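You operate a simulated robot arm through the tools that you are given. There is no shell and no other tool.

You are at the controls of a simulated robot arm. One attempt, no reset.

TASK
Brush the black board clean and set up the grey card under the magnifier.
Fine: brush back on its mat; card on the board, grip away from the frame; magnifier on the card, lamp on. Set down upright: small brush. What is to be rubbed or washed off counts as gone when no trace of it is left.
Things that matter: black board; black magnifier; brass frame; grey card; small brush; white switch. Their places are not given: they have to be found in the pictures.

Only the result counts: the job must be done as asked and must still hold three seconds after the hand-in. Knocking over, shifting, dropping, spilling or breaking anything else fails it.

THE ROBOT
A 7-joint arm with a two-finger parallel gripper, fixed in place. Base frame: the origin is at the foot of the arm, x ahead of it, y to its left, z up; the work surface is at about z = 0.86. Units: m, degrees, N and s.
With the tool pointing down near the work surface it reaches from about 0.24 to 0.68 m from the base axis. Its first joint turns from -66.0 to 66.0 degrees. Payload 2.4 kg.
The TCP is the grasp point between the finger pads, 0.03 m short of the fingertips. In the tool frame z runs along the fingers and y along their closing line. Largest opening 0.094 m; finger width 0.028, thickness 0.01; the body of the gripper, 0.05 by 0.096 m, starts 0.055 m behind the TCP.
Orientation is told as [roll, pitch, yaw] about the base's x, y, z axes, in that order, counted from this pose: with the fingers straight down and closing along the base's y, the tool's x points along the base's -x, its y along +y and its z along -z.

THE INTERFACE
- The arm moves only by the tool apply_moves. Its argument "series" is text: rows parted by semicolons, each of 7 numbers parted by spaces: the shift along the tool's x, y, z in units of 30 mm (1.0 is 30 mm), then the turn, a rotation vector about the tool's x, y, z in units of 8 degrees (1.0 is 8 degrees), then the finger opening in m, from 0 to 0.094. In form: dx dy dz ax ay az gripper; .... A call has 1 to 20 rows; each row shifts and turns the commanded pose from where the row before left it, along the tool's axes as they then stand. A call with a number of a shift or a turn outside -1 to 1 is refused whole. Rows are played at 5 a second. More than 0.05 m and 8.6 degrees between two rows, or a gripper value outside its range, and nothing of the call is played. A pose out of reach is approached as far as the arm can. The call stops where the force on the tool passes 70 N (or 10 N more than at its start, if that is more) or the arm is blocked; 0.2 s more then pass. Each finger travels about 0.153 m/s and halts on what it meets, pressing with about 34 N; the grip force reading is that of the motor and also rises with nothing between the fingers. The clock runs only during rows and for 0.2 s after the last one: add rows that do not move to give the fingers time. It gives the time, the measured TCP pose, the force on the tool (base axes), the opening and the grip force at its end, in the units of the frame above (readings bear some noise), with the torque about the TCP (base axes, N m) and any sound that the robot's microphone picked up.
- Cameras (640 x 400 px; columns grow to the right, rows downward): "scene" is fixed at [0.0453, 0.4781, 1.4524]; the picture's right is [-0.67, -0.74, 0.00], its down [-0.45, 0.41, -0.79] and it looks along [0.59, -0.53, -0.61] (base axes); focal length 349 px, centre (320, 200). "wrist" rides on the gripper at [0.076, 0.014, -0.103] in the tool frame; the picture's right is [-0.18, 0.98, 0.00], its down [-0.75, -0.14, -0.64] and it looks along [-0.63, -0.12, 0.77] (tool axes); focal length 243 px, centre (320, 200).
- capture(camera): a new picture of that camera. It takes no simulated time.
- probe_pixels(camera, pixels): for up to 12 pixels [column, row] of the newest picture of that camera ("zoom" is the newest enlarged one), the place [x, y, z] in the base frame of the surface seen there, good to about 0.002 m, but the place of the scene camera against the robot may be out by one fixed shift of up to 0.025 m in any direction. It takes no simulated time.
- enlarge(camera, box): a new picture of the part [left, top, right, bottom] of that camera's present view, enlarged. It takes no simulated time.
- sign_off(): hands the job in; it is judged then, once.

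Leave the gripper open and the arm clear of the work at the hand-in unless told otherwise.

The tools are called after "Call:" by a JSON object that holds its "api" and its "payload". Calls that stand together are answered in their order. apply_moves: Moves the arm, as the interface text tells. Its arguments: {"type":"object","properties":{"series":{"type":"string"}},"required":["series"]} The other tools are called the same way: capture (camera) takes a picture; probe_pixels (camera, pixels) gives the place of the surface under pixels of a picture; enlarge (camera, box) takes an enlarged picture of a part of a camera's view; sign_off () hands the job in.

At the start:

```text
time: 0.0
position: [0.3883, 0.1652, 1.1925]
ee_rot: [0.0, 0.0, 0.0]
contact_force: [-0.6, -0.1, -0.8]
ft_torque: [0.0, 0.03, -0.02]
finger_gap: 0.0941
gripper_force: 0.0
```

scene: 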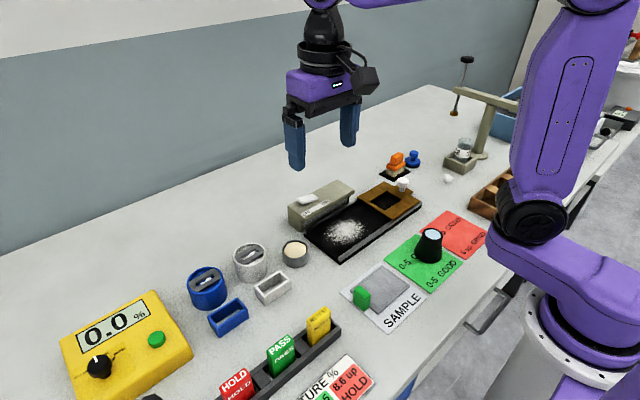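
wrist: 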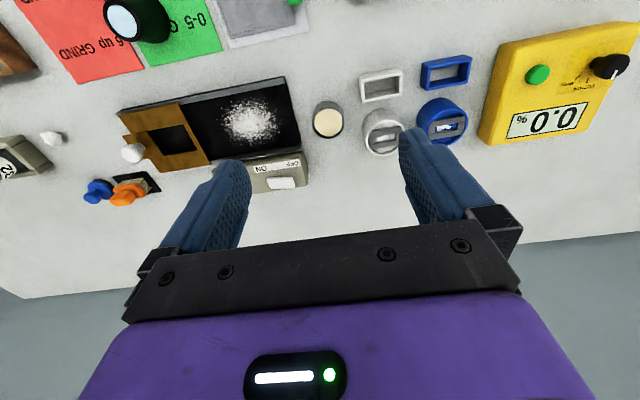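

I see the black board with white powder, a brass frame on its right, a switch box behind it, the grey card with a green grip on the SAMPLE sheet, the magnifier on the green sheet, and an orange brush on a mat. I'll enlarge these areas to look closer.

Call:
{"api": "enlarge", "payload": {"camera": "scene", "box": [280, 130, 480, 255]}}

Call:
{"api": "enlarge", "payload": {"camera": "scene", "box": [330, 200, 500, 340]}}

Call:
{"api": "enlarge", "payload": {"camera": "wrist", "box": [60, 60, 340, 235]}}

```text
3.20 times, centred on (380, 192) of scene
```

zoom: 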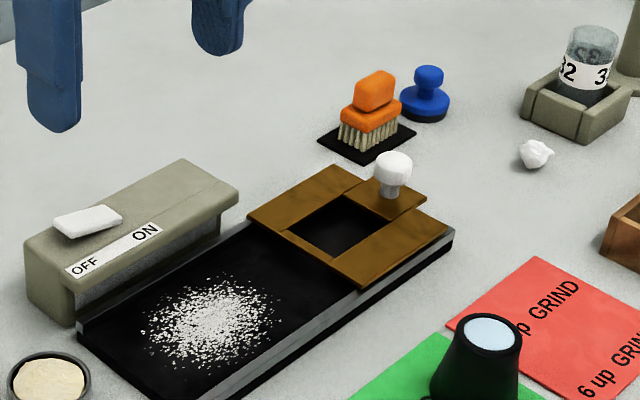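

```text
2.86 times, centred on (415, 270) of scene
```

zoom: 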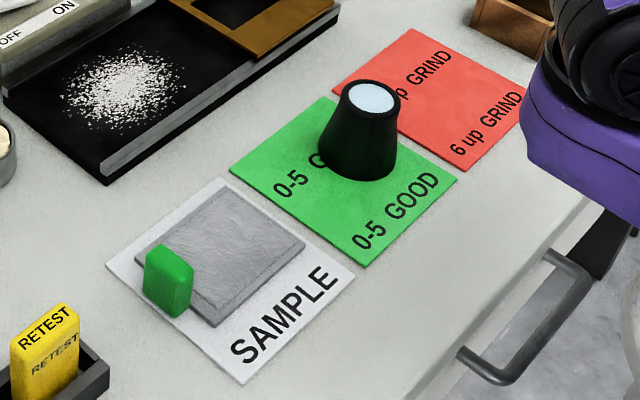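

```text
2.29 times, centred on (200, 148) of wrist
```

zoom: 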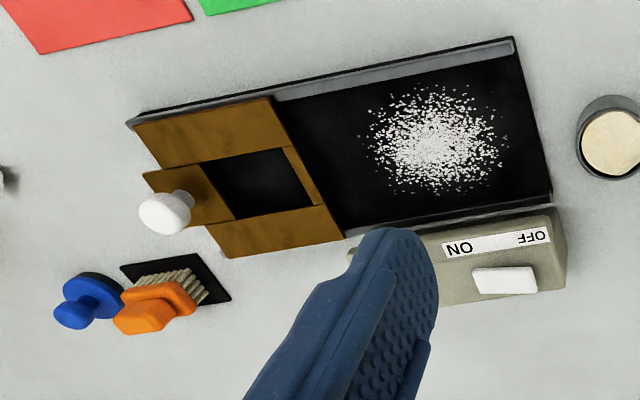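

The zoom now shows the wrist view, which is true to the robot. I'll probe the board corners, powder edges, switch, frame, knob and brush there.

Call:
{"api": "probe_pixels", "payload": {"camera": "zoom", "pixels": [[512, 44], [548, 190], [282, 92], [335, 230], [505, 280], [480, 282], [532, 282], [165, 215], [160, 300], [140, 320], [222, 285], [130, 268]]}}

Call:
{"api": "probe_pixels", "payload": {"camera": "wrist", "pixels": [[122, 20], [108, 24], [287, 15], [296, 2], [232, 20], [250, 120], [210, 120], [275, 118], [250, 95], [250, 145], [283, 78], [300, 145]]}}

```text
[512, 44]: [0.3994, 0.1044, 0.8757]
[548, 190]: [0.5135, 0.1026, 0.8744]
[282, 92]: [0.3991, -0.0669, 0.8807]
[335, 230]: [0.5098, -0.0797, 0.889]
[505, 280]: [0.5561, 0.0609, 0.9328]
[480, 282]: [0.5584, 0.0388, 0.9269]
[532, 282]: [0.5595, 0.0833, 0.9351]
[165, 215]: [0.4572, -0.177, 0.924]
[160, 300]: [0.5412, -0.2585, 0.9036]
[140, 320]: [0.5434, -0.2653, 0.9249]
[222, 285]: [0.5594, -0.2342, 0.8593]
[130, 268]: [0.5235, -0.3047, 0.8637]
```

```text
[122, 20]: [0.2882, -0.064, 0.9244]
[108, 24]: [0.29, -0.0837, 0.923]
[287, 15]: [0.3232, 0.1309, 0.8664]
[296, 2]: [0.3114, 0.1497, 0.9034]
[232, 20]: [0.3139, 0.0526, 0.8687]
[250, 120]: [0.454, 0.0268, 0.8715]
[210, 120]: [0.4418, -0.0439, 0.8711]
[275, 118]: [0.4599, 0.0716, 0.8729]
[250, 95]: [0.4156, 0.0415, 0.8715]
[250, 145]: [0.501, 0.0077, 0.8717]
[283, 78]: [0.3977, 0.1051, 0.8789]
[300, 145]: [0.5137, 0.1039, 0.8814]
```

The wrist camera places the board at x 0.40–0.515, with its top at z≈0.872. The switch is near (0.558, 0.061, 0.93) and the brush near (0.54, -0.26). I'll move the arm to the right and slightly down, still high above everything, to look at the brush and frame more closely.

Call:
{"api": "apply_moves", "payload": {"series": "0 -1 0.2 0 0 0 0.094;0 -1 0.2 0 0 0 0.094;0 -1 0.2 0 0 0 0.094;0 -1 0.2 0 0 0 0.094;0 -1 0.2 0 0 0 0.094;0 -1 0.2 0 0 0 0.094;0 -1 0.2 0 0 0 0.094;0 -1 0.2 0 0 0 0.094;0 -1 0.2 0 0 0 0.094;0 -1 0.2 0 0 0 0.094;0 -1 0.2 0 0 0 0.094;0 0 0 0 0 0 0.094"}}

Call:
{"api": "capture", "payload": {"camera": "wrist"}}

Call:
{"api": "capture", "payload": {"camera": "scene"}}

```text
time: 2.6
position: [0.3885, -0.1663, 1.1258]
ee_rot: [0.1, 0.0, 0.0]
contact_force: [0.8, 0.3, 0.4]
ft_torque: [-0.04, -0.01, 0.01]
finger_gap: 0.0939
gripper_force: 0.1
```

```text
taken
```

wrist: 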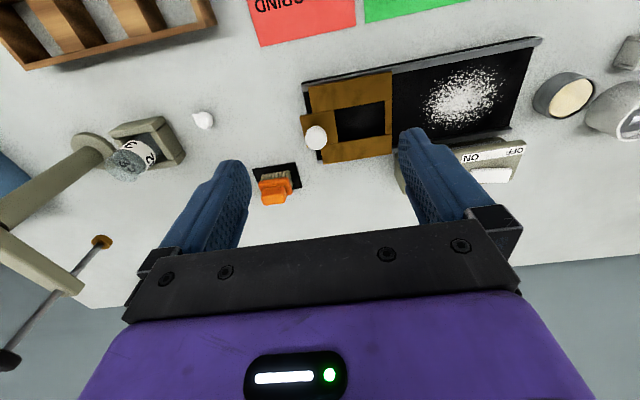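

```text
taken
```

scene: 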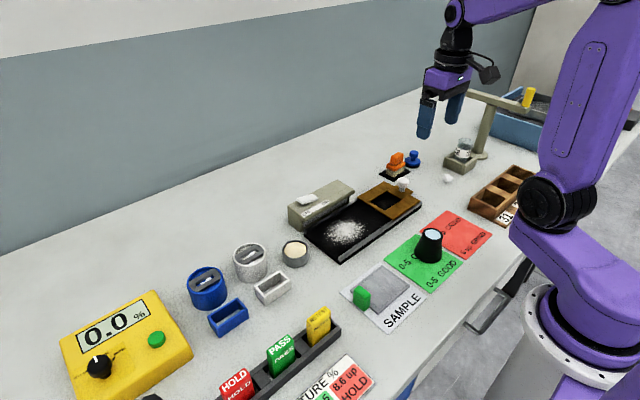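

The brush shows at about (275,188) in the wrist view. I'll enlarge the brush and frame there, then the card area in the scene view.

Call:
{"api": "enlarge", "payload": {"camera": "wrist", "box": [230, 130, 342, 200]}}

Call:
{"api": "probe_pixels", "payload": {"camera": "zoom", "pixels": [[225, 292], [320, 292], [270, 295], [270, 400], [350, 330], [200, 400], [330, 390], [300, 240], [140, 230], [370, 180], [220, 180], [420, 320]]}}

```text
5.71 times, centred on (286, 165) of wrist
```

zoom: 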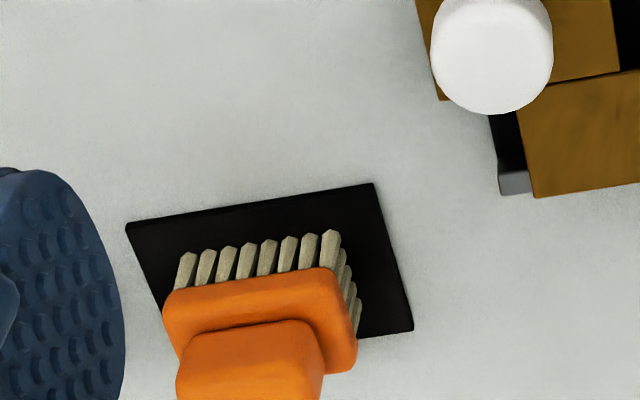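

```text
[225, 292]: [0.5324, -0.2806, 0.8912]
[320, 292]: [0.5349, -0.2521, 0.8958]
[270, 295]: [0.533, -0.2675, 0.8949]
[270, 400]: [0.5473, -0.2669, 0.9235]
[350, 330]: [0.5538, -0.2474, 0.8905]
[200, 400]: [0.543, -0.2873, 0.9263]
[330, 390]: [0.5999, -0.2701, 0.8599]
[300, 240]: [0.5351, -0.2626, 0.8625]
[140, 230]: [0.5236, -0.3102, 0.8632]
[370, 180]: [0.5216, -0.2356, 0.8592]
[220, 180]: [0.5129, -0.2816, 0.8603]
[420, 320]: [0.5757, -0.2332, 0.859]
```

I'll look a bit lower in that view, to see the brush handle top and its full outline on the mat.

Call:
{"api": "enlarge", "payload": {"camera": "wrist", "box": [235, 155, 315, 215]}}

Call:
{"api": "probe_pixels", "payload": {"camera": "zoom", "pixels": [[225, 210], [300, 205], [330, 180], [430, 260], [300, 330], [385, 330], [225, 350], [300, 270], [235, 300], [390, 280], [350, 380], [270, 395]]}}

Call:
{"api": "enlarge", "payload": {"camera": "scene", "box": [370, 140, 434, 190]}}

```text
6.67 times, centred on (275, 185) of wrist
```

zoom: 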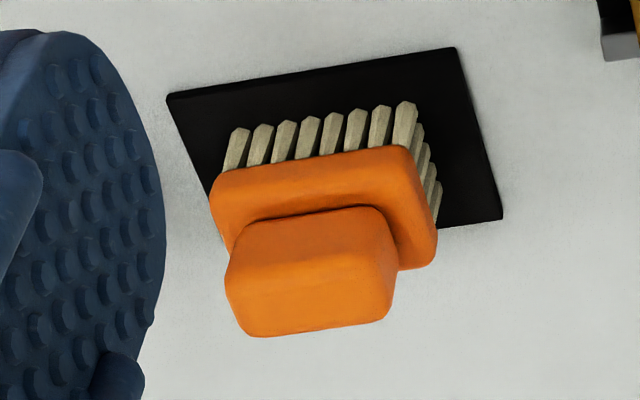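

```text
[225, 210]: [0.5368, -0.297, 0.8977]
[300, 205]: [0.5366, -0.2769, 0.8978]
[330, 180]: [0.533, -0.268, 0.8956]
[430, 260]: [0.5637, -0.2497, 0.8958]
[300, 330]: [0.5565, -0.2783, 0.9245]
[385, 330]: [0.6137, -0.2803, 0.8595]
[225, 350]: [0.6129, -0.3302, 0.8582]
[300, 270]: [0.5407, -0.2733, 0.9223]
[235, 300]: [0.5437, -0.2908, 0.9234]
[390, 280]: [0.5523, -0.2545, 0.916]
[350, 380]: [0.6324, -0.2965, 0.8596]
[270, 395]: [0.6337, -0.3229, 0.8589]
```

```text
8.00 times, centred on (402, 165) of scene
```

zoom: 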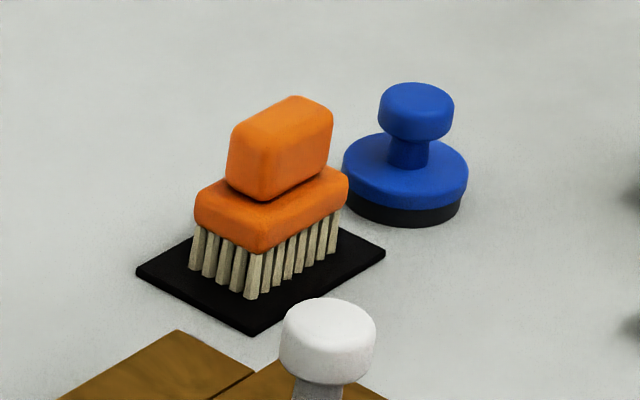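

The brush has a bristle block, an orange base (z≈0.897) and a narrower handle on top (z≈0.90–0.925). I'll probe it in the scene zoom, along with the blue stamp, to get the scene camera's shift and the clearance.

Call:
{"api": "probe_pixels", "payload": {"camera": "zoom", "pixels": [[240, 135], [295, 100], [325, 115], [270, 145], [200, 200], [265, 240], [340, 185], [415, 95], [360, 150], [255, 325], [375, 250], [330, 320]]}}

Call:
{"api": "probe_pixels", "payload": {"camera": "wrist", "pixels": [[425, 95], [432, 115], [495, 75], [500, 95], [465, 125], [470, 70], [395, 100], [393, 120], [312, 130], [320, 140], [305, 110], [345, 150]]}}

Call:
{"api": "enlarge", "payload": {"camera": "wrist", "box": [296, 30, 552, 190]}}

```text
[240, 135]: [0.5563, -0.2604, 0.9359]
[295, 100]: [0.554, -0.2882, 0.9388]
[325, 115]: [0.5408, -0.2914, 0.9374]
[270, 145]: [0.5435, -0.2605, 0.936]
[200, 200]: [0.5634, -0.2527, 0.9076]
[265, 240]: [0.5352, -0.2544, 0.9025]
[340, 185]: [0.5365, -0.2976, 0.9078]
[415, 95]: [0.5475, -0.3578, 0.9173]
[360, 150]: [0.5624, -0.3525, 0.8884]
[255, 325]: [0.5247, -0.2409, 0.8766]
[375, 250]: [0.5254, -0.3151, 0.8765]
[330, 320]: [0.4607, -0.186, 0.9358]
```

```text
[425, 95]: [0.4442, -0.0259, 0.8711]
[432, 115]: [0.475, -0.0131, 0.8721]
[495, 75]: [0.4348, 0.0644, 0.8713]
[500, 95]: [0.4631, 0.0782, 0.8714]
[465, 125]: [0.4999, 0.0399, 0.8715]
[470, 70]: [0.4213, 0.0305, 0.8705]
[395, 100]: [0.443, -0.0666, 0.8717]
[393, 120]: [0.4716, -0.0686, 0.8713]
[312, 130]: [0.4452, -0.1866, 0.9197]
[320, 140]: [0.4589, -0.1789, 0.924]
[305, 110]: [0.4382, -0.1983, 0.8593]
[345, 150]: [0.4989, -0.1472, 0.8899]
```

```text
2.50 times, centred on (424, 110) of wrist
```

zoom: 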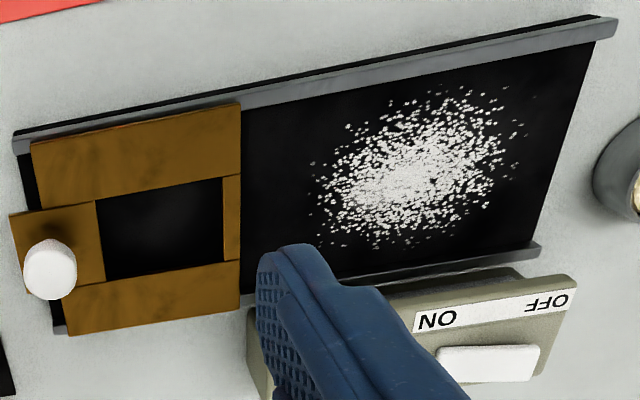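

Comparing the mat corners, the scene camera reads about (+0.0025, -0.005, +0.0145) too much. That puts the brush handle at centre (0.5465, -0.2715), 0.037 long in y, with its top at z≈0.923. I'll move above it with a 0.062 opening.

Call:
{"api": "apply_moves", "payload": {"series": "-0.878 -0.584 0.7 0 0 0 0.062;-0.878 -0.584 0.7 0 0 0 0.062;-0.878 -0.584 0.8 0 0 0 0.062;-0.878 -0.584 0.9 0 0 0 0.062;-0.878 -0.584 0.9 0 0 0 0.062;-0.878 -0.584 0.9 0 0 0 0.062;0 0 0 0 0 0 0.062"}}

Call:
{"api": "capture", "payload": {"camera": "wrist"}}

Call:
{"api": "enlarge", "payload": {"camera": "scene", "box": [360, 100, 456, 175]}}

```text
time: 4.2
position: [0.5473, -0.2688, 0.9797]
ee_rot: [0.1, 0.0, 0.1]
contact_force: [0.3, -0.5, 0.1]
ft_torque: [0.01, 0.01, -0.02]
finger_gap: 0.0623
gripper_force: 0.0
```

```text
taken
```

wrist: 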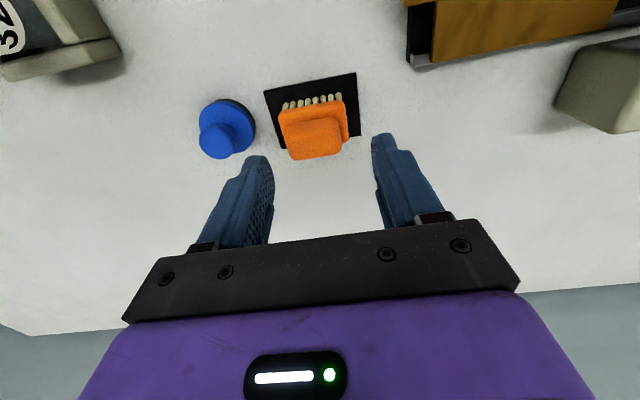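

```text
5.33 times, centred on (408, 138) of scene
```

zoom: 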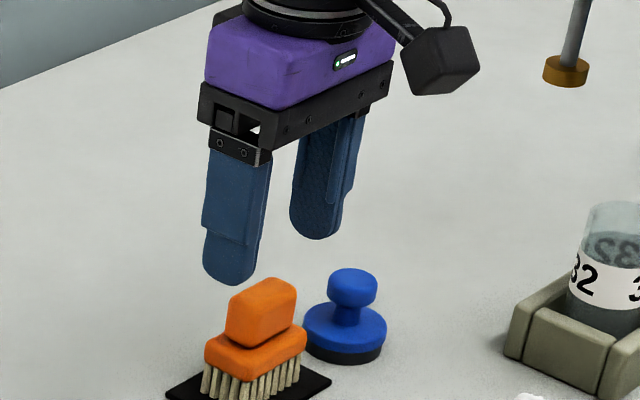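

The gripper is above the brush. I'll re-probe the handle from this closer wrist view.

Call:
{"api": "enlarge", "payload": {"camera": "wrist", "box": [250, 60, 378, 165]}}

Call:
{"api": "probe_pixels", "payload": {"camera": "wrist", "pixels": [[290, 127], [338, 120], [294, 148], [340, 143], [315, 140], [282, 115], [345, 98], [265, 91], [356, 74], [360, 133], [285, 148], [252, 118]]}}

```text
3.81 times, centred on (314, 112) of wrist
```

zoom: 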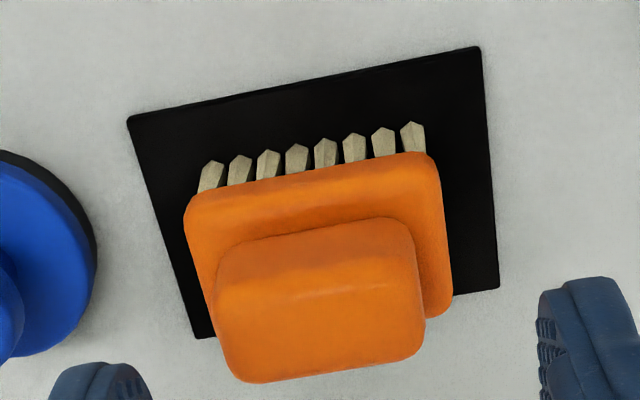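

```text
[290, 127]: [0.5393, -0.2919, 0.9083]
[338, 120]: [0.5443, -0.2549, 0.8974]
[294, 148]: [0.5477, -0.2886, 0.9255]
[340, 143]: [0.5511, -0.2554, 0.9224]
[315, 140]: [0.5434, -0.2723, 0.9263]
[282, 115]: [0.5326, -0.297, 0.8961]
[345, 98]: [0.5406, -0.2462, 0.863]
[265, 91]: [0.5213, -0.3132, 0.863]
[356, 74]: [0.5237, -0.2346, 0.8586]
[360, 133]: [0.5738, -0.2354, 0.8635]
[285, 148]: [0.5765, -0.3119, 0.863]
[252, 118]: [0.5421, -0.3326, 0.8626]
```

The handle centre is at about (0.547, -0.272), with the base top at z≈0.898. I'll descend to TCP z≈0.931, which keeps the tips just above the base, then close on the handle ends.

Call:
{"api": "apply_moves", "payload": {"series": "0 -0.08 0.6 0 0 0 0.062;0 0 0.6 0 0 0 0.062;0 0 0.42 0 0 0 0.062;0 0 0 0 0 0 0.062"}}

Call:
{"api": "capture", "payload": {"camera": "wrist"}}

Call:
{"api": "enlarge", "payload": {"camera": "scene", "box": [360, 120, 440, 185]}}

```text
time: 5.2
position: [0.5456, -0.2709, 0.9309]
ee_rot: [0.0, -0.1, 0.1]
contact_force: [0.1, -0.5, -0.5]
ft_torque: [0.01, -0.02, -0.01]
finger_gap: 0.0622
gripper_force: 0.1
```

```text
taken
```

wrist: 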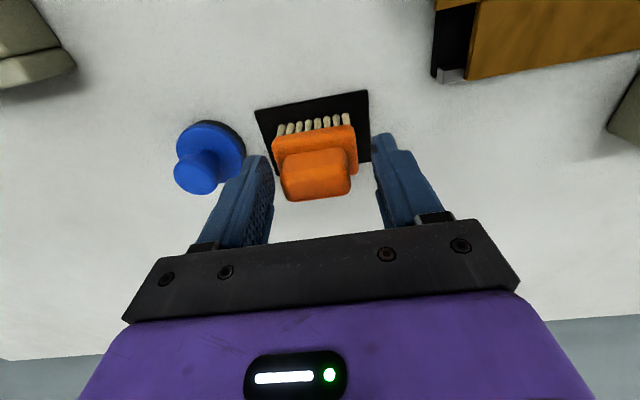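

```text
6.15 times, centred on (400, 152) of scene
```

zoom: 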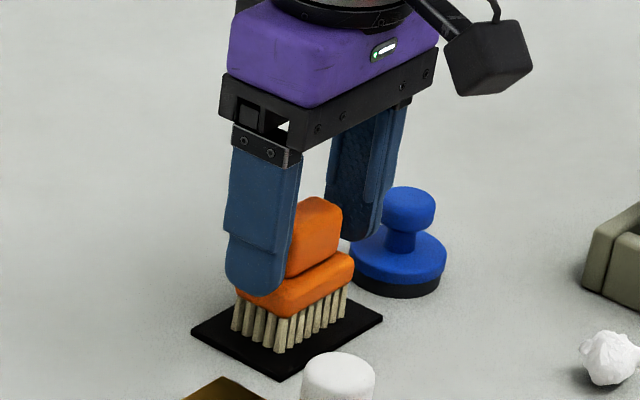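

The fingers straddle the handle and there is no contact force. I'll close now.

Call:
{"api": "apply_moves", "payload": {"series": "0 0 0 0 0 0 0.045;0 0 0 0 0 0 0.02;0 0 0 0 0 0 0.02;0 0 0 0 0 0 0.02"}}

Call:
{"api": "enlarge", "payload": {"camera": "scene", "box": [360, 120, 440, 185]}}

```text
time: 6.2
position: [0.5458, -0.2723, 0.9316]
ee_rot: [0.1, 0.0, 0.2]
contact_force: [0.3, 0.1, 0.5]
ft_torque: [0.0, -0.01, -0.01]
finger_gap: 0.0392
gripper_force: 34.1
```

```text
6.15 times, centred on (400, 152) of scene
```

zoom: 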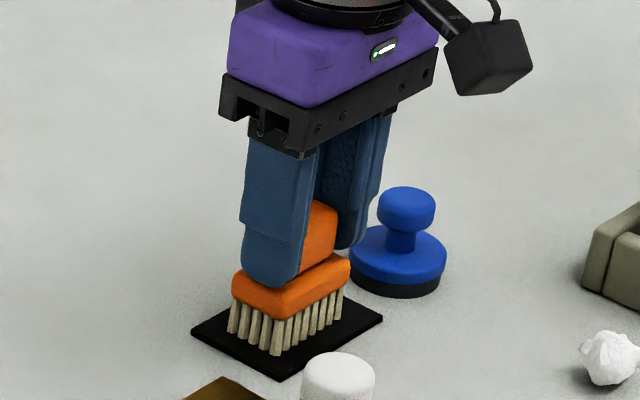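

The grip is firm (gap 0.039, 34 N). I'll lift the brush straight up.

Call:
{"api": "apply_moves", "payload": {"series": "0 0 -0.4 0 0 0 0.02;0 0 -0.8 0 0 0 0.02;0 0 -0.9 0 0 0 0.02;0 0 -0.9 0 0 0 0.02;0 0 0 0 0 0 0.02"}}

Call:
{"api": "capture", "payload": {"camera": "wrist"}}

Call:
{"api": "capture", "payload": {"camera": "scene"}}

```text
time: 7.4
position: [0.5469, -0.2723, 1.023]
ee_rot: [0.0, 0.0, 0.1]
contact_force: [-0.7, -0.4, -1.0]
ft_torque: [-0.02, 0.0, 0.0]
finger_gap: 0.0391
gripper_force: 34.1
```

```text
taken
```

wrist: 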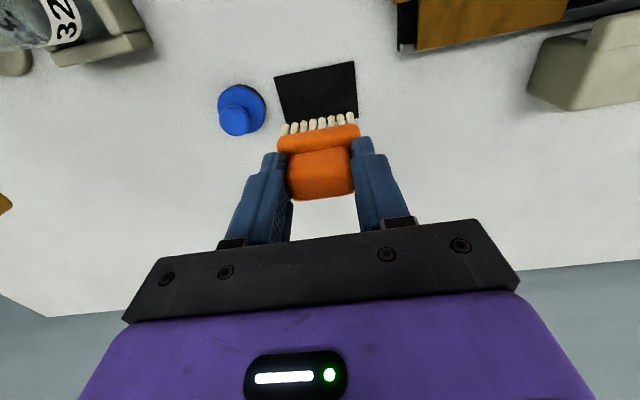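

```text
taken
```

scene: 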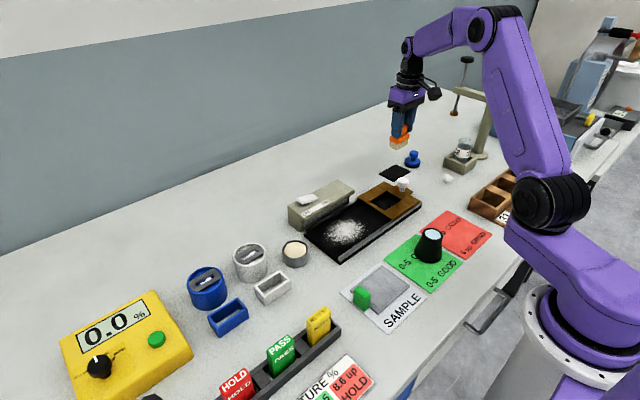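

The brush is held level. I'll look at the board rails and powder extents in the scene view, correcting for its shift.

Call:
{"api": "enlarge", "payload": {"camera": "scene", "box": [280, 170, 440, 270]}}

Call:
{"api": "probe_pixels", "payload": {"camera": "zoom", "pixels": [[190, 350], [182, 358], [300, 270], [308, 276], [110, 210], [100, 215], [330, 235], [190, 255], [380, 210], [360, 170], [240, 280], [170, 225]]}}

```text
4.00 times, centred on (360, 220) of scene
```

zoom: 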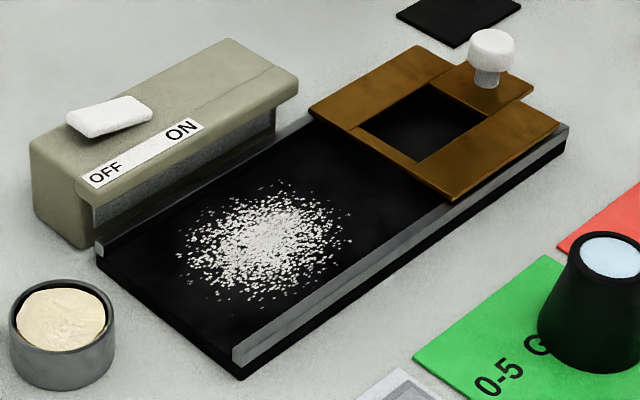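

```text
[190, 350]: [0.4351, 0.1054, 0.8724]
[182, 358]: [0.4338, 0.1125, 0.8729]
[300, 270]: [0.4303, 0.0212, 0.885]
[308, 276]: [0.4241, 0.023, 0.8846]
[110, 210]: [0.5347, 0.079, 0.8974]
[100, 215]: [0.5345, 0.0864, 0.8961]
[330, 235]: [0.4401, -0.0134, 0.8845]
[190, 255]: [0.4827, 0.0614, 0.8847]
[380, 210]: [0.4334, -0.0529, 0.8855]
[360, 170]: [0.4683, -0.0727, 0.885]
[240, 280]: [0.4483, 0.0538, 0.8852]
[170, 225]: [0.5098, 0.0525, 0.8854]
```

Call:
{"api": "probe_pixels", "payload": {"camera": "zoom", "pixels": [[240, 348], [236, 344], [250, 340], [330, 285], [326, 280], [105, 248], [110, 240], [270, 180], [220, 300], [350, 230], [178, 262], [205, 195]]}}

Call:
{"api": "enlarge", "payload": {"camera": "scene", "box": [296, 198, 392, 268]}}

```text
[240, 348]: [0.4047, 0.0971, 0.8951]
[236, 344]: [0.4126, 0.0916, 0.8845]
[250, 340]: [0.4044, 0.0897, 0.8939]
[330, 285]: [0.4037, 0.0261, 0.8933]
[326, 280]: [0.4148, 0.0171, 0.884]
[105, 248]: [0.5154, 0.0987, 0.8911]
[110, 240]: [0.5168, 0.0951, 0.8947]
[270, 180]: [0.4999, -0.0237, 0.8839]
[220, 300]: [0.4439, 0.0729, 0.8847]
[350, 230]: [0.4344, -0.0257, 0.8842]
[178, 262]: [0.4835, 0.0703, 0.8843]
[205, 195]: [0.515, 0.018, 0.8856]
```

```text
5.71 times, centred on (344, 233) of scene
```

zoom: 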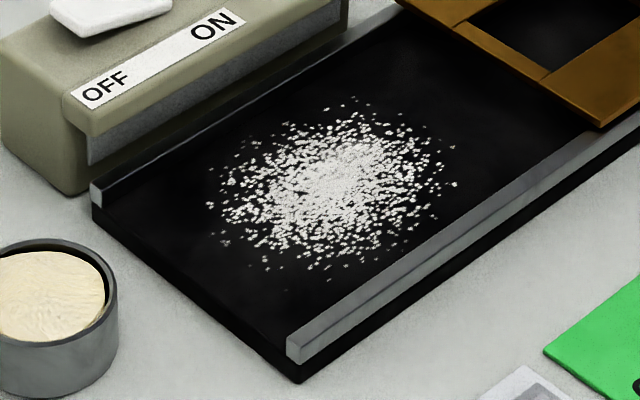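

In true coordinates the powder covers about x 0.418–0.505 and y -0.03–0.078. The rails' inner faces are near x 0.404 and 0.512. I'll carry the brush at the current height to above (0.445, -0.01).

Call:
{"api": "apply_moves", "payload": {"series": "0.378 0.971 0 0 0 0 0.02;0.378 0.971 0 0 0 0 0.02;0.378 0.971 0 0 0 0 0.02;0.378 0.971 0 0 0 0 0.02;0.378 0.971 0 0 0 0 0.02;0.378 0.971 0 0 0 0 0.02;0.378 0.971 0 0 0 0 0.02;0.378 0.971 0 0 0 0 0.02;0.378 0.971 0 0 0 0 0.02;0 0 0 0 0 0 0.02"}}

Call:
{"api": "capture", "payload": {"camera": "wrist"}}

Call:
{"api": "enlarge", "payload": {"camera": "scene", "box": [270, 130, 462, 260]}}

```text
time: 9.6
position: [0.4442, -0.0095, 1.0218]
ee_rot: [-0.1, -0.1, 0.0]
contact_force: [-0.3, 0.7, -1.2]
ft_torque: [-0.04, 0.0, 0.0]
finger_gap: 0.0391
gripper_force: 33.8
```

```text
taken
```

wrist: 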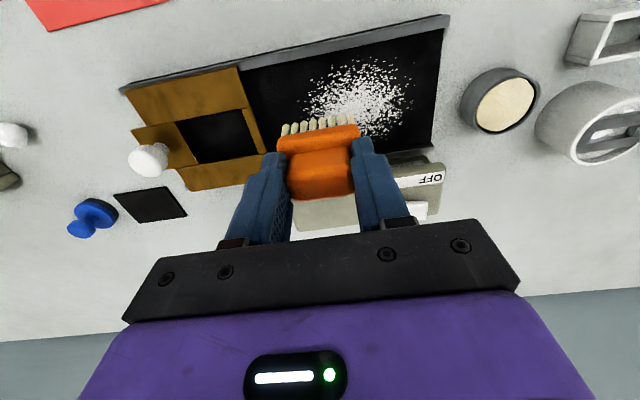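

```text
3.08 times, centred on (366, 195) of scene
```

zoom: 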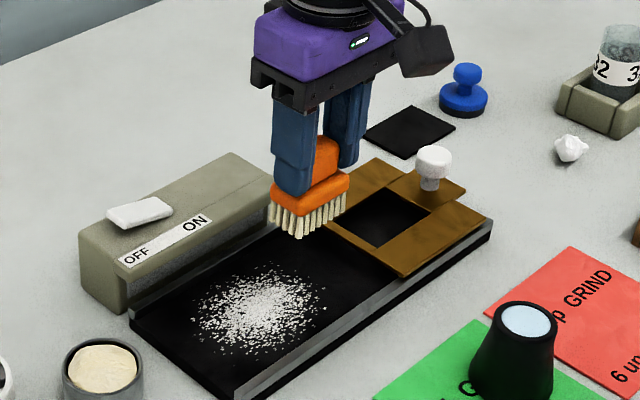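

I'll probe the pot near the +y end and the rails from the wrist view to fix the sweep limits.

Call:
{"api": "probe_pixels", "payload": {"camera": "wrist", "pixels": [[465, 112], [460, 100], [443, 20], [440, 30], [360, 45], [360, 50], [340, 41], [308, 85], [405, 100], [372, 62], [245, 80], [433, 140]]}}

Call:
{"api": "apply_moves", "payload": {"series": "0.35 -0.25 0.9 0 0 0 0.02;0.35 -0.25 0.9 0 0 0 0.02;0 0 0.5 0 0 0 0.02;0 0 0 0 0 0 0.02"}}

```text
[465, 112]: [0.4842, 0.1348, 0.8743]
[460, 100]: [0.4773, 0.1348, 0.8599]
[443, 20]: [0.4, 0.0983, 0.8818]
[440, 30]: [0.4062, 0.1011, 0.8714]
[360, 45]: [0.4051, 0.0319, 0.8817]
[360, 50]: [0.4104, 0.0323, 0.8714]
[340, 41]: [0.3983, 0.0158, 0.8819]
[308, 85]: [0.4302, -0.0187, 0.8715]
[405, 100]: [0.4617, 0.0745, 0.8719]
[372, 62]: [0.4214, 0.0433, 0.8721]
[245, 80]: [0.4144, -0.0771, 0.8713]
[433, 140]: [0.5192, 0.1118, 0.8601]
```

```text
time: 10.6
position: [0.4234, -0.0251, 0.9514]
ee_rot: [-0.1, 0.0, 0.0]
contact_force: [-0.2, 0.0, -0.8]
ft_torque: [-0.01, -0.01, 0.03]
finger_gap: 0.0389
gripper_force: 34.2
```

Now I'll lower slowly until the bristles touch the board, expected at a TCP z of about 0.940.

Call:
{"api": "apply_moves", "payload": {"series": "-0.06 0 0.15 0 0 0 0.02;0 0 0.1 0 0 0 0.02;0 0 0.07 0 0 0 0.02;0 0 0 0 0 0 0.02"}}

Call:
{"api": "enlarge", "payload": {"camera": "scene", "box": [310, 150, 422, 240]}}

```text
time: 11.6
position: [0.425, -0.0254, 0.9416]
ee_rot: [0.0, 0.0, 0.0]
contact_force: [-0.3, -0.4, -1.6]
ft_torque: [0.0, -0.01, -0.02]
finger_gap: 0.0393
gripper_force: 34.0
```

```text
4.44 times, centred on (366, 195) of scene
```

zoom: 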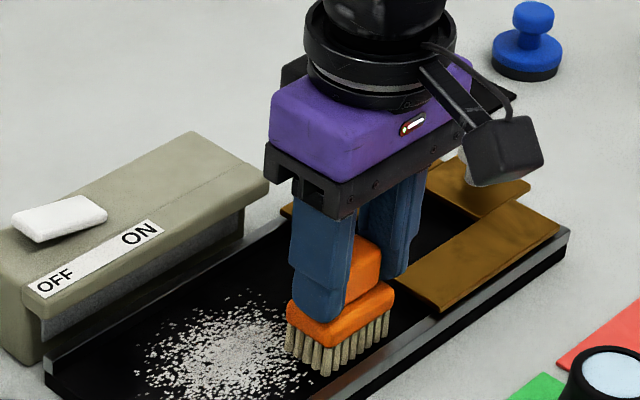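

Call:
{"api": "apply_moves", "payload": {"series": "0 0 0.04 0 0 0 0.02;0 0 0 0 0 0 0.02"}}

Call:
{"api": "apply_moves", "payload": {"series": "0 0 0.04 0 0 0 0.02;0 0 0 0 0 0 0.02"}}

```text
time: 12.2
position: [0.4259, -0.0244, 0.9408]
ee_rot: [0.0, 0.1, 0.1]
contact_force: [0.1, 0.5, -0.2]
ft_torque: [0.01, 0.0, 0.02]
finger_gap: 0.0392
gripper_force: 34.1
```

```text
time: 12.8
position: [0.4253, -0.025, 0.9402]
ee_rot: [0.0, 0.0, -0.1]
contact_force: [0.9, 0.3, -1.0]
ft_torque: [-0.02, -0.01, -0.01]
finger_gap: 0.039
gripper_force: 34.4
```

There's no contact yet, so I'll keep going down in 1 mm steps.

Call:
{"api": "apply_moves", "payload": {"series": "0 0 0.04 0 0 0 0.02;0 0 0 0 0 0 0.02"}}

Call:
{"api": "apply_moves", "payload": {"series": "0 0 0.04 0 0 0 0.02;0 0 0 0 0 0 0.02"}}

```text
time: 13.4
position: [0.4251, -0.0252, 0.9391]
ee_rot: [-0.1, -0.1, 0.1]
contact_force: [-4.3, 0.2, 18.5]
ft_torque: [0.04, 0.2, 0.02]
finger_gap: 0.039
gripper_force: 34.0
```

```text
time: 14.0
position: [0.4246, -0.0245, 0.9397]
ee_rot: [0.0, -0.2, 0.0]
contact_force: [-9.7, 1.1, 51.3]
ft_torque: [0.06, 0.41, -0.08]
finger_gap: 0.0392
gripper_force: 34.0
```

Contact is at about TCP z 0.9395 and it's stiff. I'll back off to a light press of about 15 N and sweep this first lane along +y.

Call:
{"api": "apply_moves", "payload": {"series": "0 0 -0.045 0 0 0 0.02;0 0.3 0 0 0 0 0.02;0 0.3 0 0 0 0 0.02;0 0.3 0 0 0 0 0.02;0 0.3 0 0 0 0 0.02;0 0 0 0 0 0 0.02"}}

Call:
{"api": "enlarge", "payload": {"camera": "scene", "box": [290, 150, 418, 250]}}

Call:
{"api": "capture", "payload": {"camera": "wrist"}}

```text
time: 15.4
position: [0.4249, 0.0107, 0.9388]
ee_rot: [0.0, -0.1, 0.0]
contact_force: [-1.0, -5.7, 16.0]
ft_torque: [-0.22, -0.2, -0.08]
finger_gap: 0.0392
gripper_force: 34.1
```

```text
4.00 times, centred on (354, 200) of scene
```

zoom: 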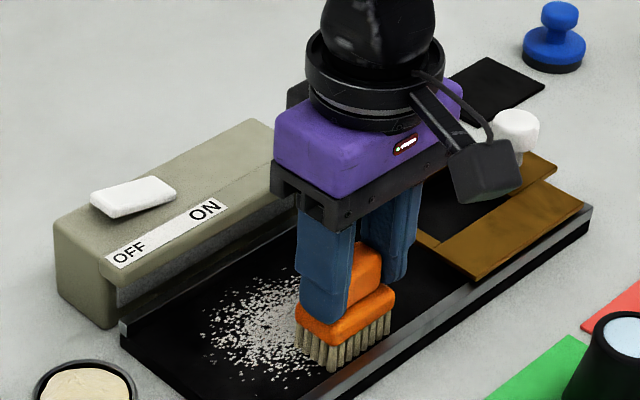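

```text
taken
```

wrist: 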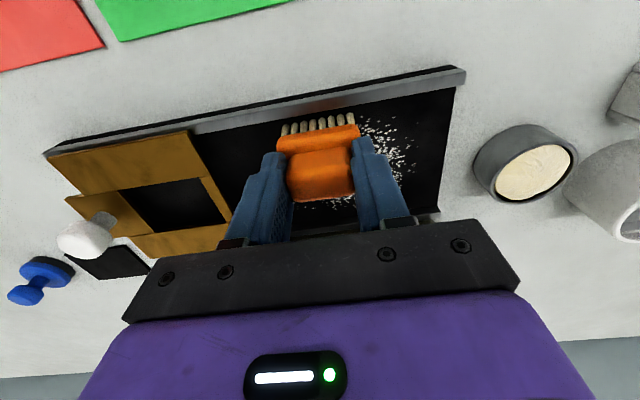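

The sweep holds steady at 16 N of press. I'll continue to y≈0.075.

Call:
{"api": "apply_moves", "payload": {"series": "0 0.3 0 0 0 0 0.02;0 0.3 0 0 0 0 0.02;0 0.3 0 0 0 0 0.02;0 0.3 0 0 0 0 0.02;0 0.3 0 0 0 0 0.02;0 0.3 0 0 0 0 0.02;0 0.3 0 0 0 0 0.02;0 0 0 0 0 0 0.02"}}

Call:
{"api": "enlarge", "payload": {"camera": "scene", "box": [290, 150, 418, 250]}}

Call:
{"api": "capture", "payload": {"camera": "wrist"}}

```text
time: 17.2
position: [0.4244, 0.0735, 0.9398]
ee_rot: [0.0, 0.0, 0.0]
contact_force: [-0.4, -4.0, 13.6]
ft_torque: [-0.12, -0.2, -0.08]
finger_gap: 0.0393
gripper_force: 33.8
```

```text
4.00 times, centred on (354, 200) of scene
```

zoom: 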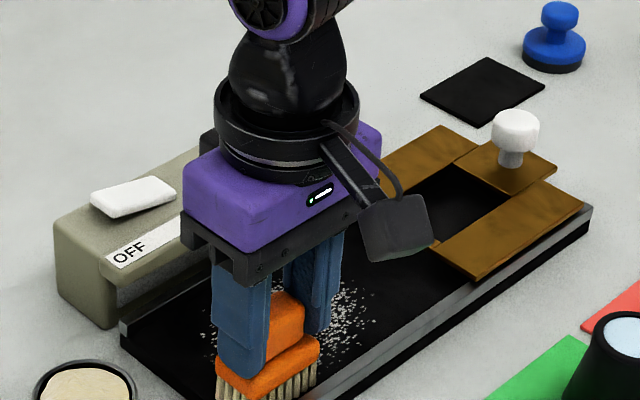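

```text
taken
```

wrist: 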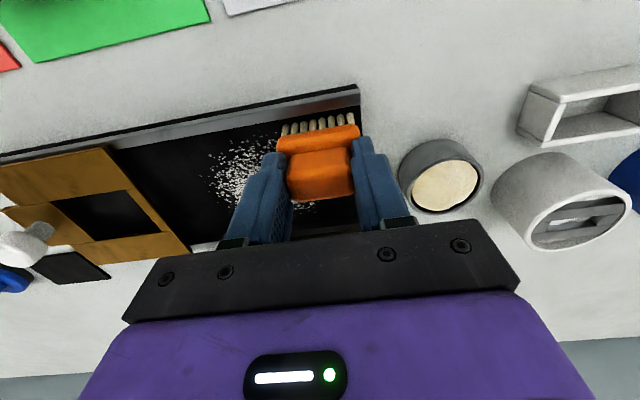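

I'll check what the first lane removed with an enlarged wrist view.

Call:
{"api": "enlarge", "payload": {"camera": "wrist", "box": [120, 80, 370, 250]}}

Call:
{"api": "probe_pixels", "payload": {"camera": "zoom", "pixels": [[390, 160], [380, 175], [300, 175], [235, 210], [260, 290], [240, 250], [350, 150], [420, 90], [130, 300], [220, 160]]}}

```text
2.35 times, centred on (245, 165) of wrist
```

zoom: 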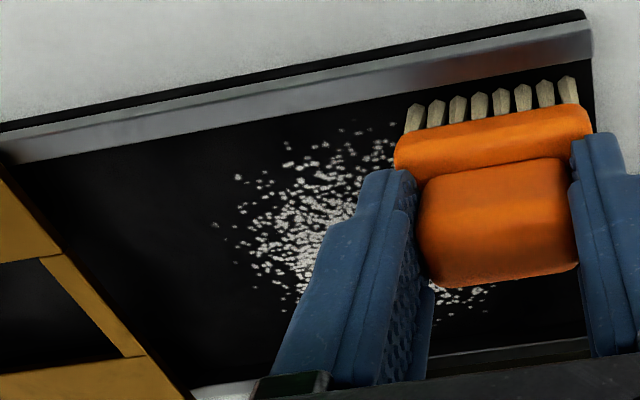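

```text
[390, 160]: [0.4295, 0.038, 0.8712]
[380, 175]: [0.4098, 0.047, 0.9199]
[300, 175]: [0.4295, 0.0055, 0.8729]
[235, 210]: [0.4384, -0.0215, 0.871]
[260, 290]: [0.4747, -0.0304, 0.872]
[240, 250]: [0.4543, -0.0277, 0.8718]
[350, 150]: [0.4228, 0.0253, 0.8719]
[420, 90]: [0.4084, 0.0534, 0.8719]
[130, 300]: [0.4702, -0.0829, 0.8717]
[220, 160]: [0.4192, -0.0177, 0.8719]
```

The wrist torque suggests the bristles may be bearing only on their rear edge, and some powder remains in this lane. I'll lift the brush and move it aside to inspect the result.

Call:
{"api": "apply_moves", "payload": {"series": "0 0 -0.5 0 0 0 0.02;0 0 -0.8 0 0 0 0.02;0.5 -0.9 -0.5 0 0 0 0.02;0.5 -0.9 0 0 0 0 0.02;0.5 -0.9 0 0 0 0 0.02;0.3 -0.9 0 0 0 0 0.02;0 0 0 0 0 0 0.02"}}

Call:
{"api": "capture", "payload": {"camera": "wrist"}}

Call:
{"api": "enlarge", "payload": {"camera": "scene", "box": [296, 198, 392, 268]}}

```text
time: 18.8
position: [0.3709, -0.0348, 0.9932]
ee_rot: [0.1, 0.0, 0.1]
contact_force: [1.1, 0.6, -0.7]
ft_torque: [-0.01, 0.01, -0.01]
finger_gap: 0.0392
gripper_force: 33.9
```

```text
taken
```

wrist: 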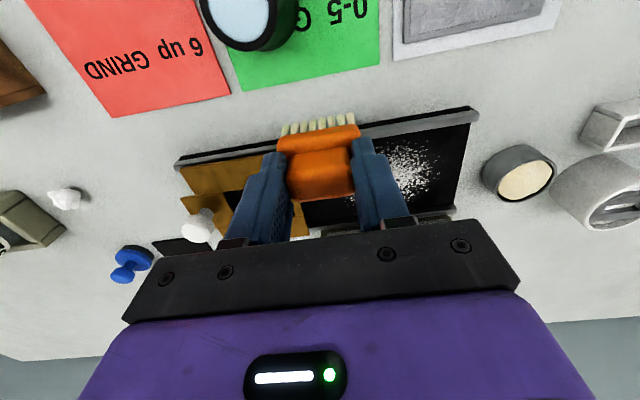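

```text
5.71 times, centred on (344, 233) of scene
```

zoom: 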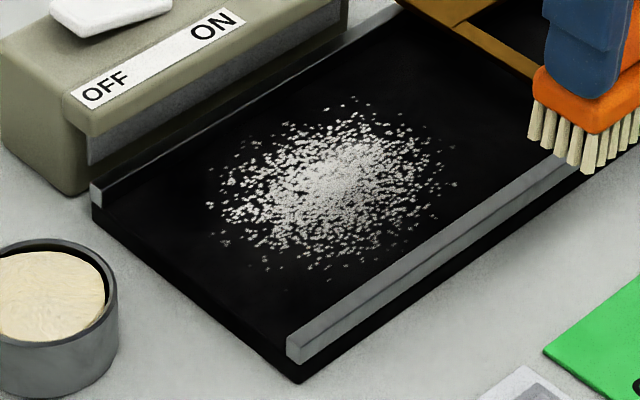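

The grains on the front edge look a little fainter but are still there, so brushing works gradually and needs more strokes. I'll put the brush down in the middle of the powder and check the force there.

Call:
{"api": "apply_moves", "payload": {"series": "-0.6 0.45 0 0 0 0 0.02;-0.7 0.45 0 0 0 0 0.02;-0.7 0.45 0 0 0 0 0.02;-0.5 0.45 0.5 0 0 0 0.02;0 0 0.6 0 0 0 0.02;0 0 0.5 0 0 0 0.02;0 0 0.15 0 0 0 0.02;0 0 0 0 0 0 0.02"}}

Call:
{"api": "apply_moves", "payload": {"series": "0 0 0.04 0 0 0 0.02;0 0 0 0 0 0 0.02"}}

```text
time: 20.6
position: [0.4462, 0.0201, 0.9396]
ee_rot: [0.0, -0.1, 0.0]
contact_force: [-0.4, -0.7, -1.2]
ft_torque: [-0.02, -0.01, 0.01]
finger_gap: 0.0391
gripper_force: 33.8
```

```text
time: 21.2
position: [0.4469, 0.0196, 0.9393]
ee_rot: [0.0, 0.0, 0.1]
contact_force: [1.0, 0.6, -0.3]
ft_torque: [0.03, 0.02, 0.01]
finger_gap: 0.039
gripper_force: 34.0
```

There's no contact yet here, so I'll lower a bit more.

Call:
{"api": "apply_moves", "payload": {"series": "0 0 0.03 0 0 0 0.02;0 0 0 0 0 0 0.02"}}

Call:
{"api": "apply_moves", "payload": {"series": "0 0 0.03 0 0 0 0.02;0 0 0 0 0 0 0.02"}}

```text
time: 21.8
position: [0.447, 0.0198, 0.9394]
ee_rot: [0.0, -0.1, 0.1]
contact_force: [-4.7, 1.3, 19.9]
ft_torque: [0.07, 0.21, 0.01]
finger_gap: 0.0392
gripper_force: 34.3
```

```text
time: 22.4
position: [0.4453, 0.0204, 0.9383]
ee_rot: [-0.1, -0.1, 0.2]
contact_force: [-8.7, 2.9, 50.0]
ft_torque: [0.07, 0.41, 0.03]
finger_gap: 0.0389
gripper_force: 33.8
```

The press here is 50 N. I'll back off to about 25 N and brush back and forth along y.

Call:
{"api": "apply_moves", "payload": {"series": "0 0 -0.025 0 0 0 0.02;0 0.55 0 0 0 0 0.02;0 0.55 0 0 0 0 0.02;0 0.55 0 0 0 0 0.02;0 -0.55 0 0 0 0 0.02;0 -0.55 0 0 0 0 0.02;0 -0.55 0 0 0 0 0.02;0 -0.55 0 0 0 0 0.02;0 -0.55 0 0 0 0 0.02;0 -0.55 0 0 0 0 0.02;0 0.55 0 0 0 0 0.02;0 0.55 0 0 0 0 0.02;0 0.55 0 0 0 0 0.02;0 0.55 0 0 0 0 0.02;0 0.55 0 0 0 0 0.02;0 0.55 0 0 0 0 0.02;0 0 0 0 0 0 0.02"}}

Call:
{"api": "capture", "payload": {"camera": "wrist"}}

Call:
{"api": "enlarge", "payload": {"camera": "wrist", "box": [120, 60, 370, 250]}}

Call:
{"api": "enlarge", "payload": {"camera": "scene", "box": [296, 198, 392, 268]}}

```text
time: 26.0
position: [0.4462, 0.0677, 0.9391]
ee_rot: [0.0, -0.1, 0.0]
contact_force: [0.2, -12.0, 37.6]
ft_torque: [-0.5, -0.18, -0.02]
finger_gap: 0.0393
gripper_force: 33.7
```

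```text
taken
```

wrist: 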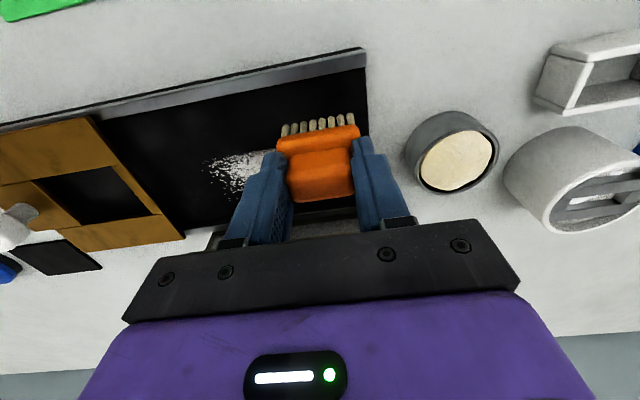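

```text
2.11 times, centred on (245, 155) of wrist
```

zoom: 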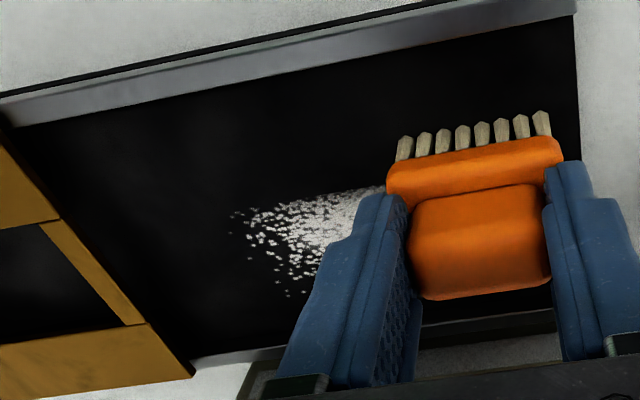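

```text
5.71 times, centred on (344, 233) of scene
```

zoom: 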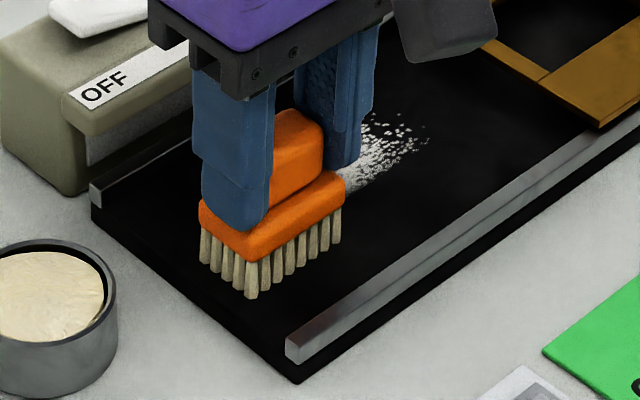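

That works: the lane is fully clean. I'll lift slightly, shift 20 mm in +x, press down again and repeat the strokes.

Call:
{"api": "apply_moves", "payload": {"series": "0 0 -0.2 0 0 0 0.02;-0.67 0 0 0 0 0 0.02;0 0 0.195 0 0 0 0.02;0 -0.55 0 0 0 0 0.02;0 -0.55 0 0 0 0 0.02;0 -0.55 0 0 0 0 0.02;0 -0.55 0 0 0 0 0.02;0 -0.55 0 0 0 0 0.02;0 -0.55 0 0 0 0 0.02;0 0 0 0 0 0 0.02"}}

Call:
{"api": "apply_moves", "payload": {"series": "0 0.55 0 0 0 0 0.02;0 0.55 0 0 0 0 0.02;0 0.55 0 0 0 0 0.02;0 0.55 0 0 0 0 0.02;0 0.55 0 0 0 0 0.02;0 0.55 0 0 0 0 0.02;0 -0.55 0 0 0 0 0.02;0 -0.55 0 0 0 0 0.02;0 -0.55 0 0 0 0 0.02;0 -0.55 0 0 0 0 0.02;0 -0.55 0 0 0 0 0.02;0 -0.55 0 0 0 0 0.02;0 0.55 0 0 0 0 0.02;0 0.55 0 0 0 0 0.02;0 0.55 0 0 0 0 0.02;0 0.55 0 0 0 0 0.02;0 0.55 0 0 0 0 0.02;0 0.55 0 0 0 0 0.02;0 0 0 0 0 0 0.02"}}

Call:
{"api": "capture", "payload": {"camera": "wrist"}}

Call:
{"api": "enlarge", "payload": {"camera": "wrist", "box": [120, 60, 370, 250]}}

Call:
{"api": "enlarge", "payload": {"camera": "scene", "box": [296, 198, 392, 268]}}

```text
time: 28.2
position: [0.4674, -0.0284, 0.9386]
ee_rot: [0.1, -0.1, 0.1]
contact_force: [-0.3, 10.3, 32.5]
ft_torque: [0.41, -0.18, 0.05]
finger_gap: 0.0393
gripper_force: 33.6
```

```text
time: 32.2
position: [0.4648, 0.0711, 0.9383]
ee_rot: [-0.1, 0.0, 0.0]
contact_force: [-0.2, -7.9, 33.3]
ft_torque: [-0.3, -0.24, -0.09]
finger_gap: 0.039
gripper_force: 34.1
```

```text
taken
```

wrist: 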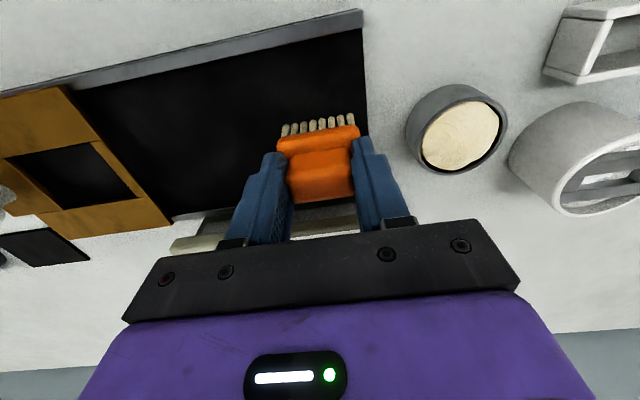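

```text
2.11 times, centred on (245, 155) of wrist
```

zoom: 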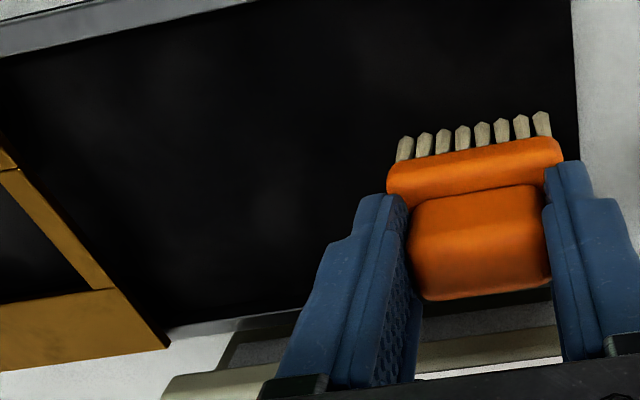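

```text
5.71 times, centred on (344, 233) of scene
```

zoom: 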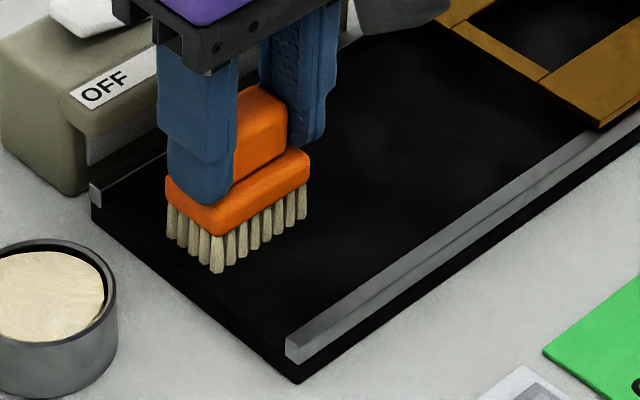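

It looks clean, but the rearmost strip is hidden. I'll run one more lane 22 mm further back.

Call:
{"api": "apply_moves", "payload": {"series": "0 0 -0.2 0 0 0 0.02;-0.7 0 0 0 0 0 0.02;0 0 0.185 0 0 0 0.02;0 0 0 0 0 0 0.02"}}

Call:
{"api": "apply_moves", "payload": {"series": "0 -0.55 0 0 0 0 0.02;0 -0.55 0 0 0 0 0.02;0 -0.55 0 0 0 0 0.02;0 -0.55 0 0 0 0 0.02;0 -0.55 0 0 0 0 0.02;0 -0.55 0 0 0 0 0.02;0 0.55 0 0 0 0 0.02;0 0.55 0 0 0 0 0.02;0 0.55 0 0 0 0 0.02;0 0.55 0 0 0 0 0.02;0 0.55 0 0 0 0 0.02;0 0.55 0 0 0 0 0.02;0 -0.55 0 0 0 0 0.02;0 -0.55 0 0 0 0 0.02;0 -0.55 0 0 0 0 0.02;0 -0.55 0 0 0 0 0.02;0 -0.55 0 0 0 0 0.02;0 -0.55 0 0 0 0 0.02;0 0 0 0 0 0 0.02"}}

Call:
{"api": "enlarge", "payload": {"camera": "scene", "box": [296, 198, 392, 268]}}

```text
time: 33.2
position: [0.4868, 0.0706, 0.9395]
ee_rot: [0.1, 0.0, 0.1]
contact_force: [-2.6, 1.3, 6.4]
ft_torque: [0.02, 0.01, 0.0]
finger_gap: 0.039
gripper_force: 34.2
```

```text
time: 37.2
position: [0.4876, -0.0289, 0.9393]
ee_rot: [0.1, 0.0, 0.1]
contact_force: [0.1, 0.3, -1.3]
ft_torque: [0.0, -0.03, 0.0]
finger_gap: 0.0391
gripper_force: 33.9
```

```text
5.71 times, centred on (344, 233) of scene
```

zoom: 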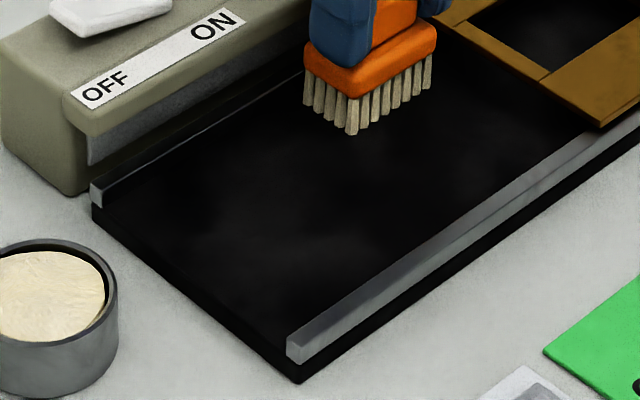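

I'll look closer at the board for faint remains before going on.

Call:
{"api": "enlarge", "payload": {"camera": "scene", "box": [310, 215, 358, 245]}}

Call:
{"api": "enlarge", "payload": {"camera": "scene", "box": [340, 205, 388, 245]}}

Call:
{"api": "capture", "payload": {"camera": "wrist"}}

```text
13.33 times, centred on (334, 230) of scene
```

zoom: 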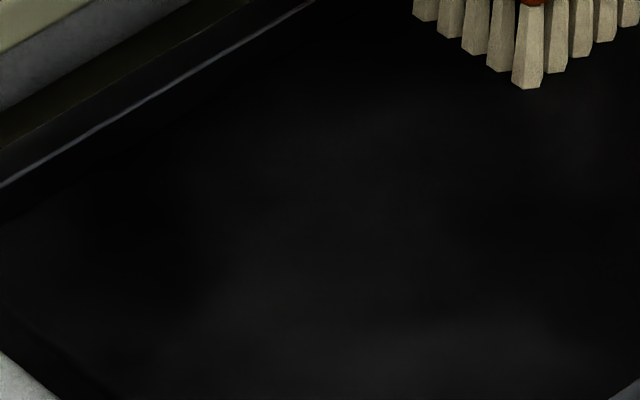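

```text
10.00 times, centred on (364, 225) of scene
```

zoom: 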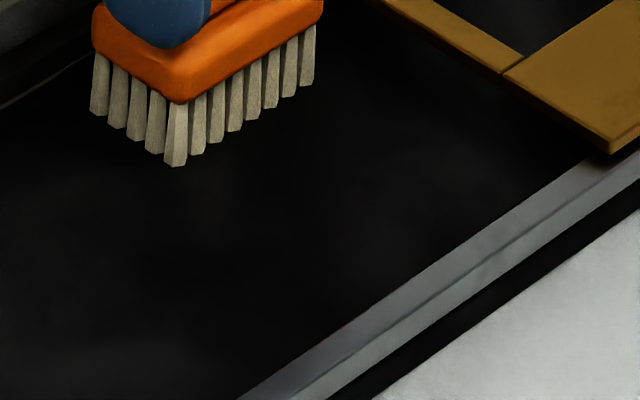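

```text
taken
```

wrist: 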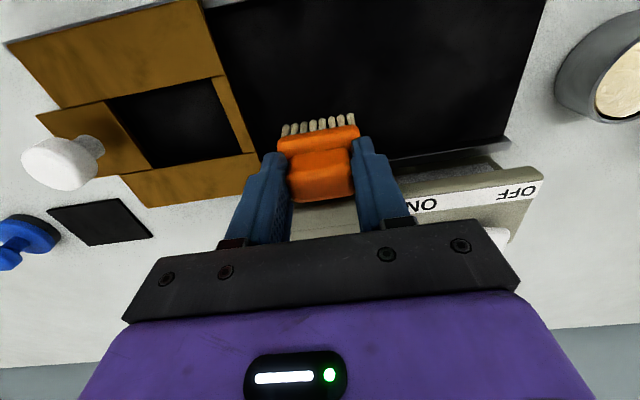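

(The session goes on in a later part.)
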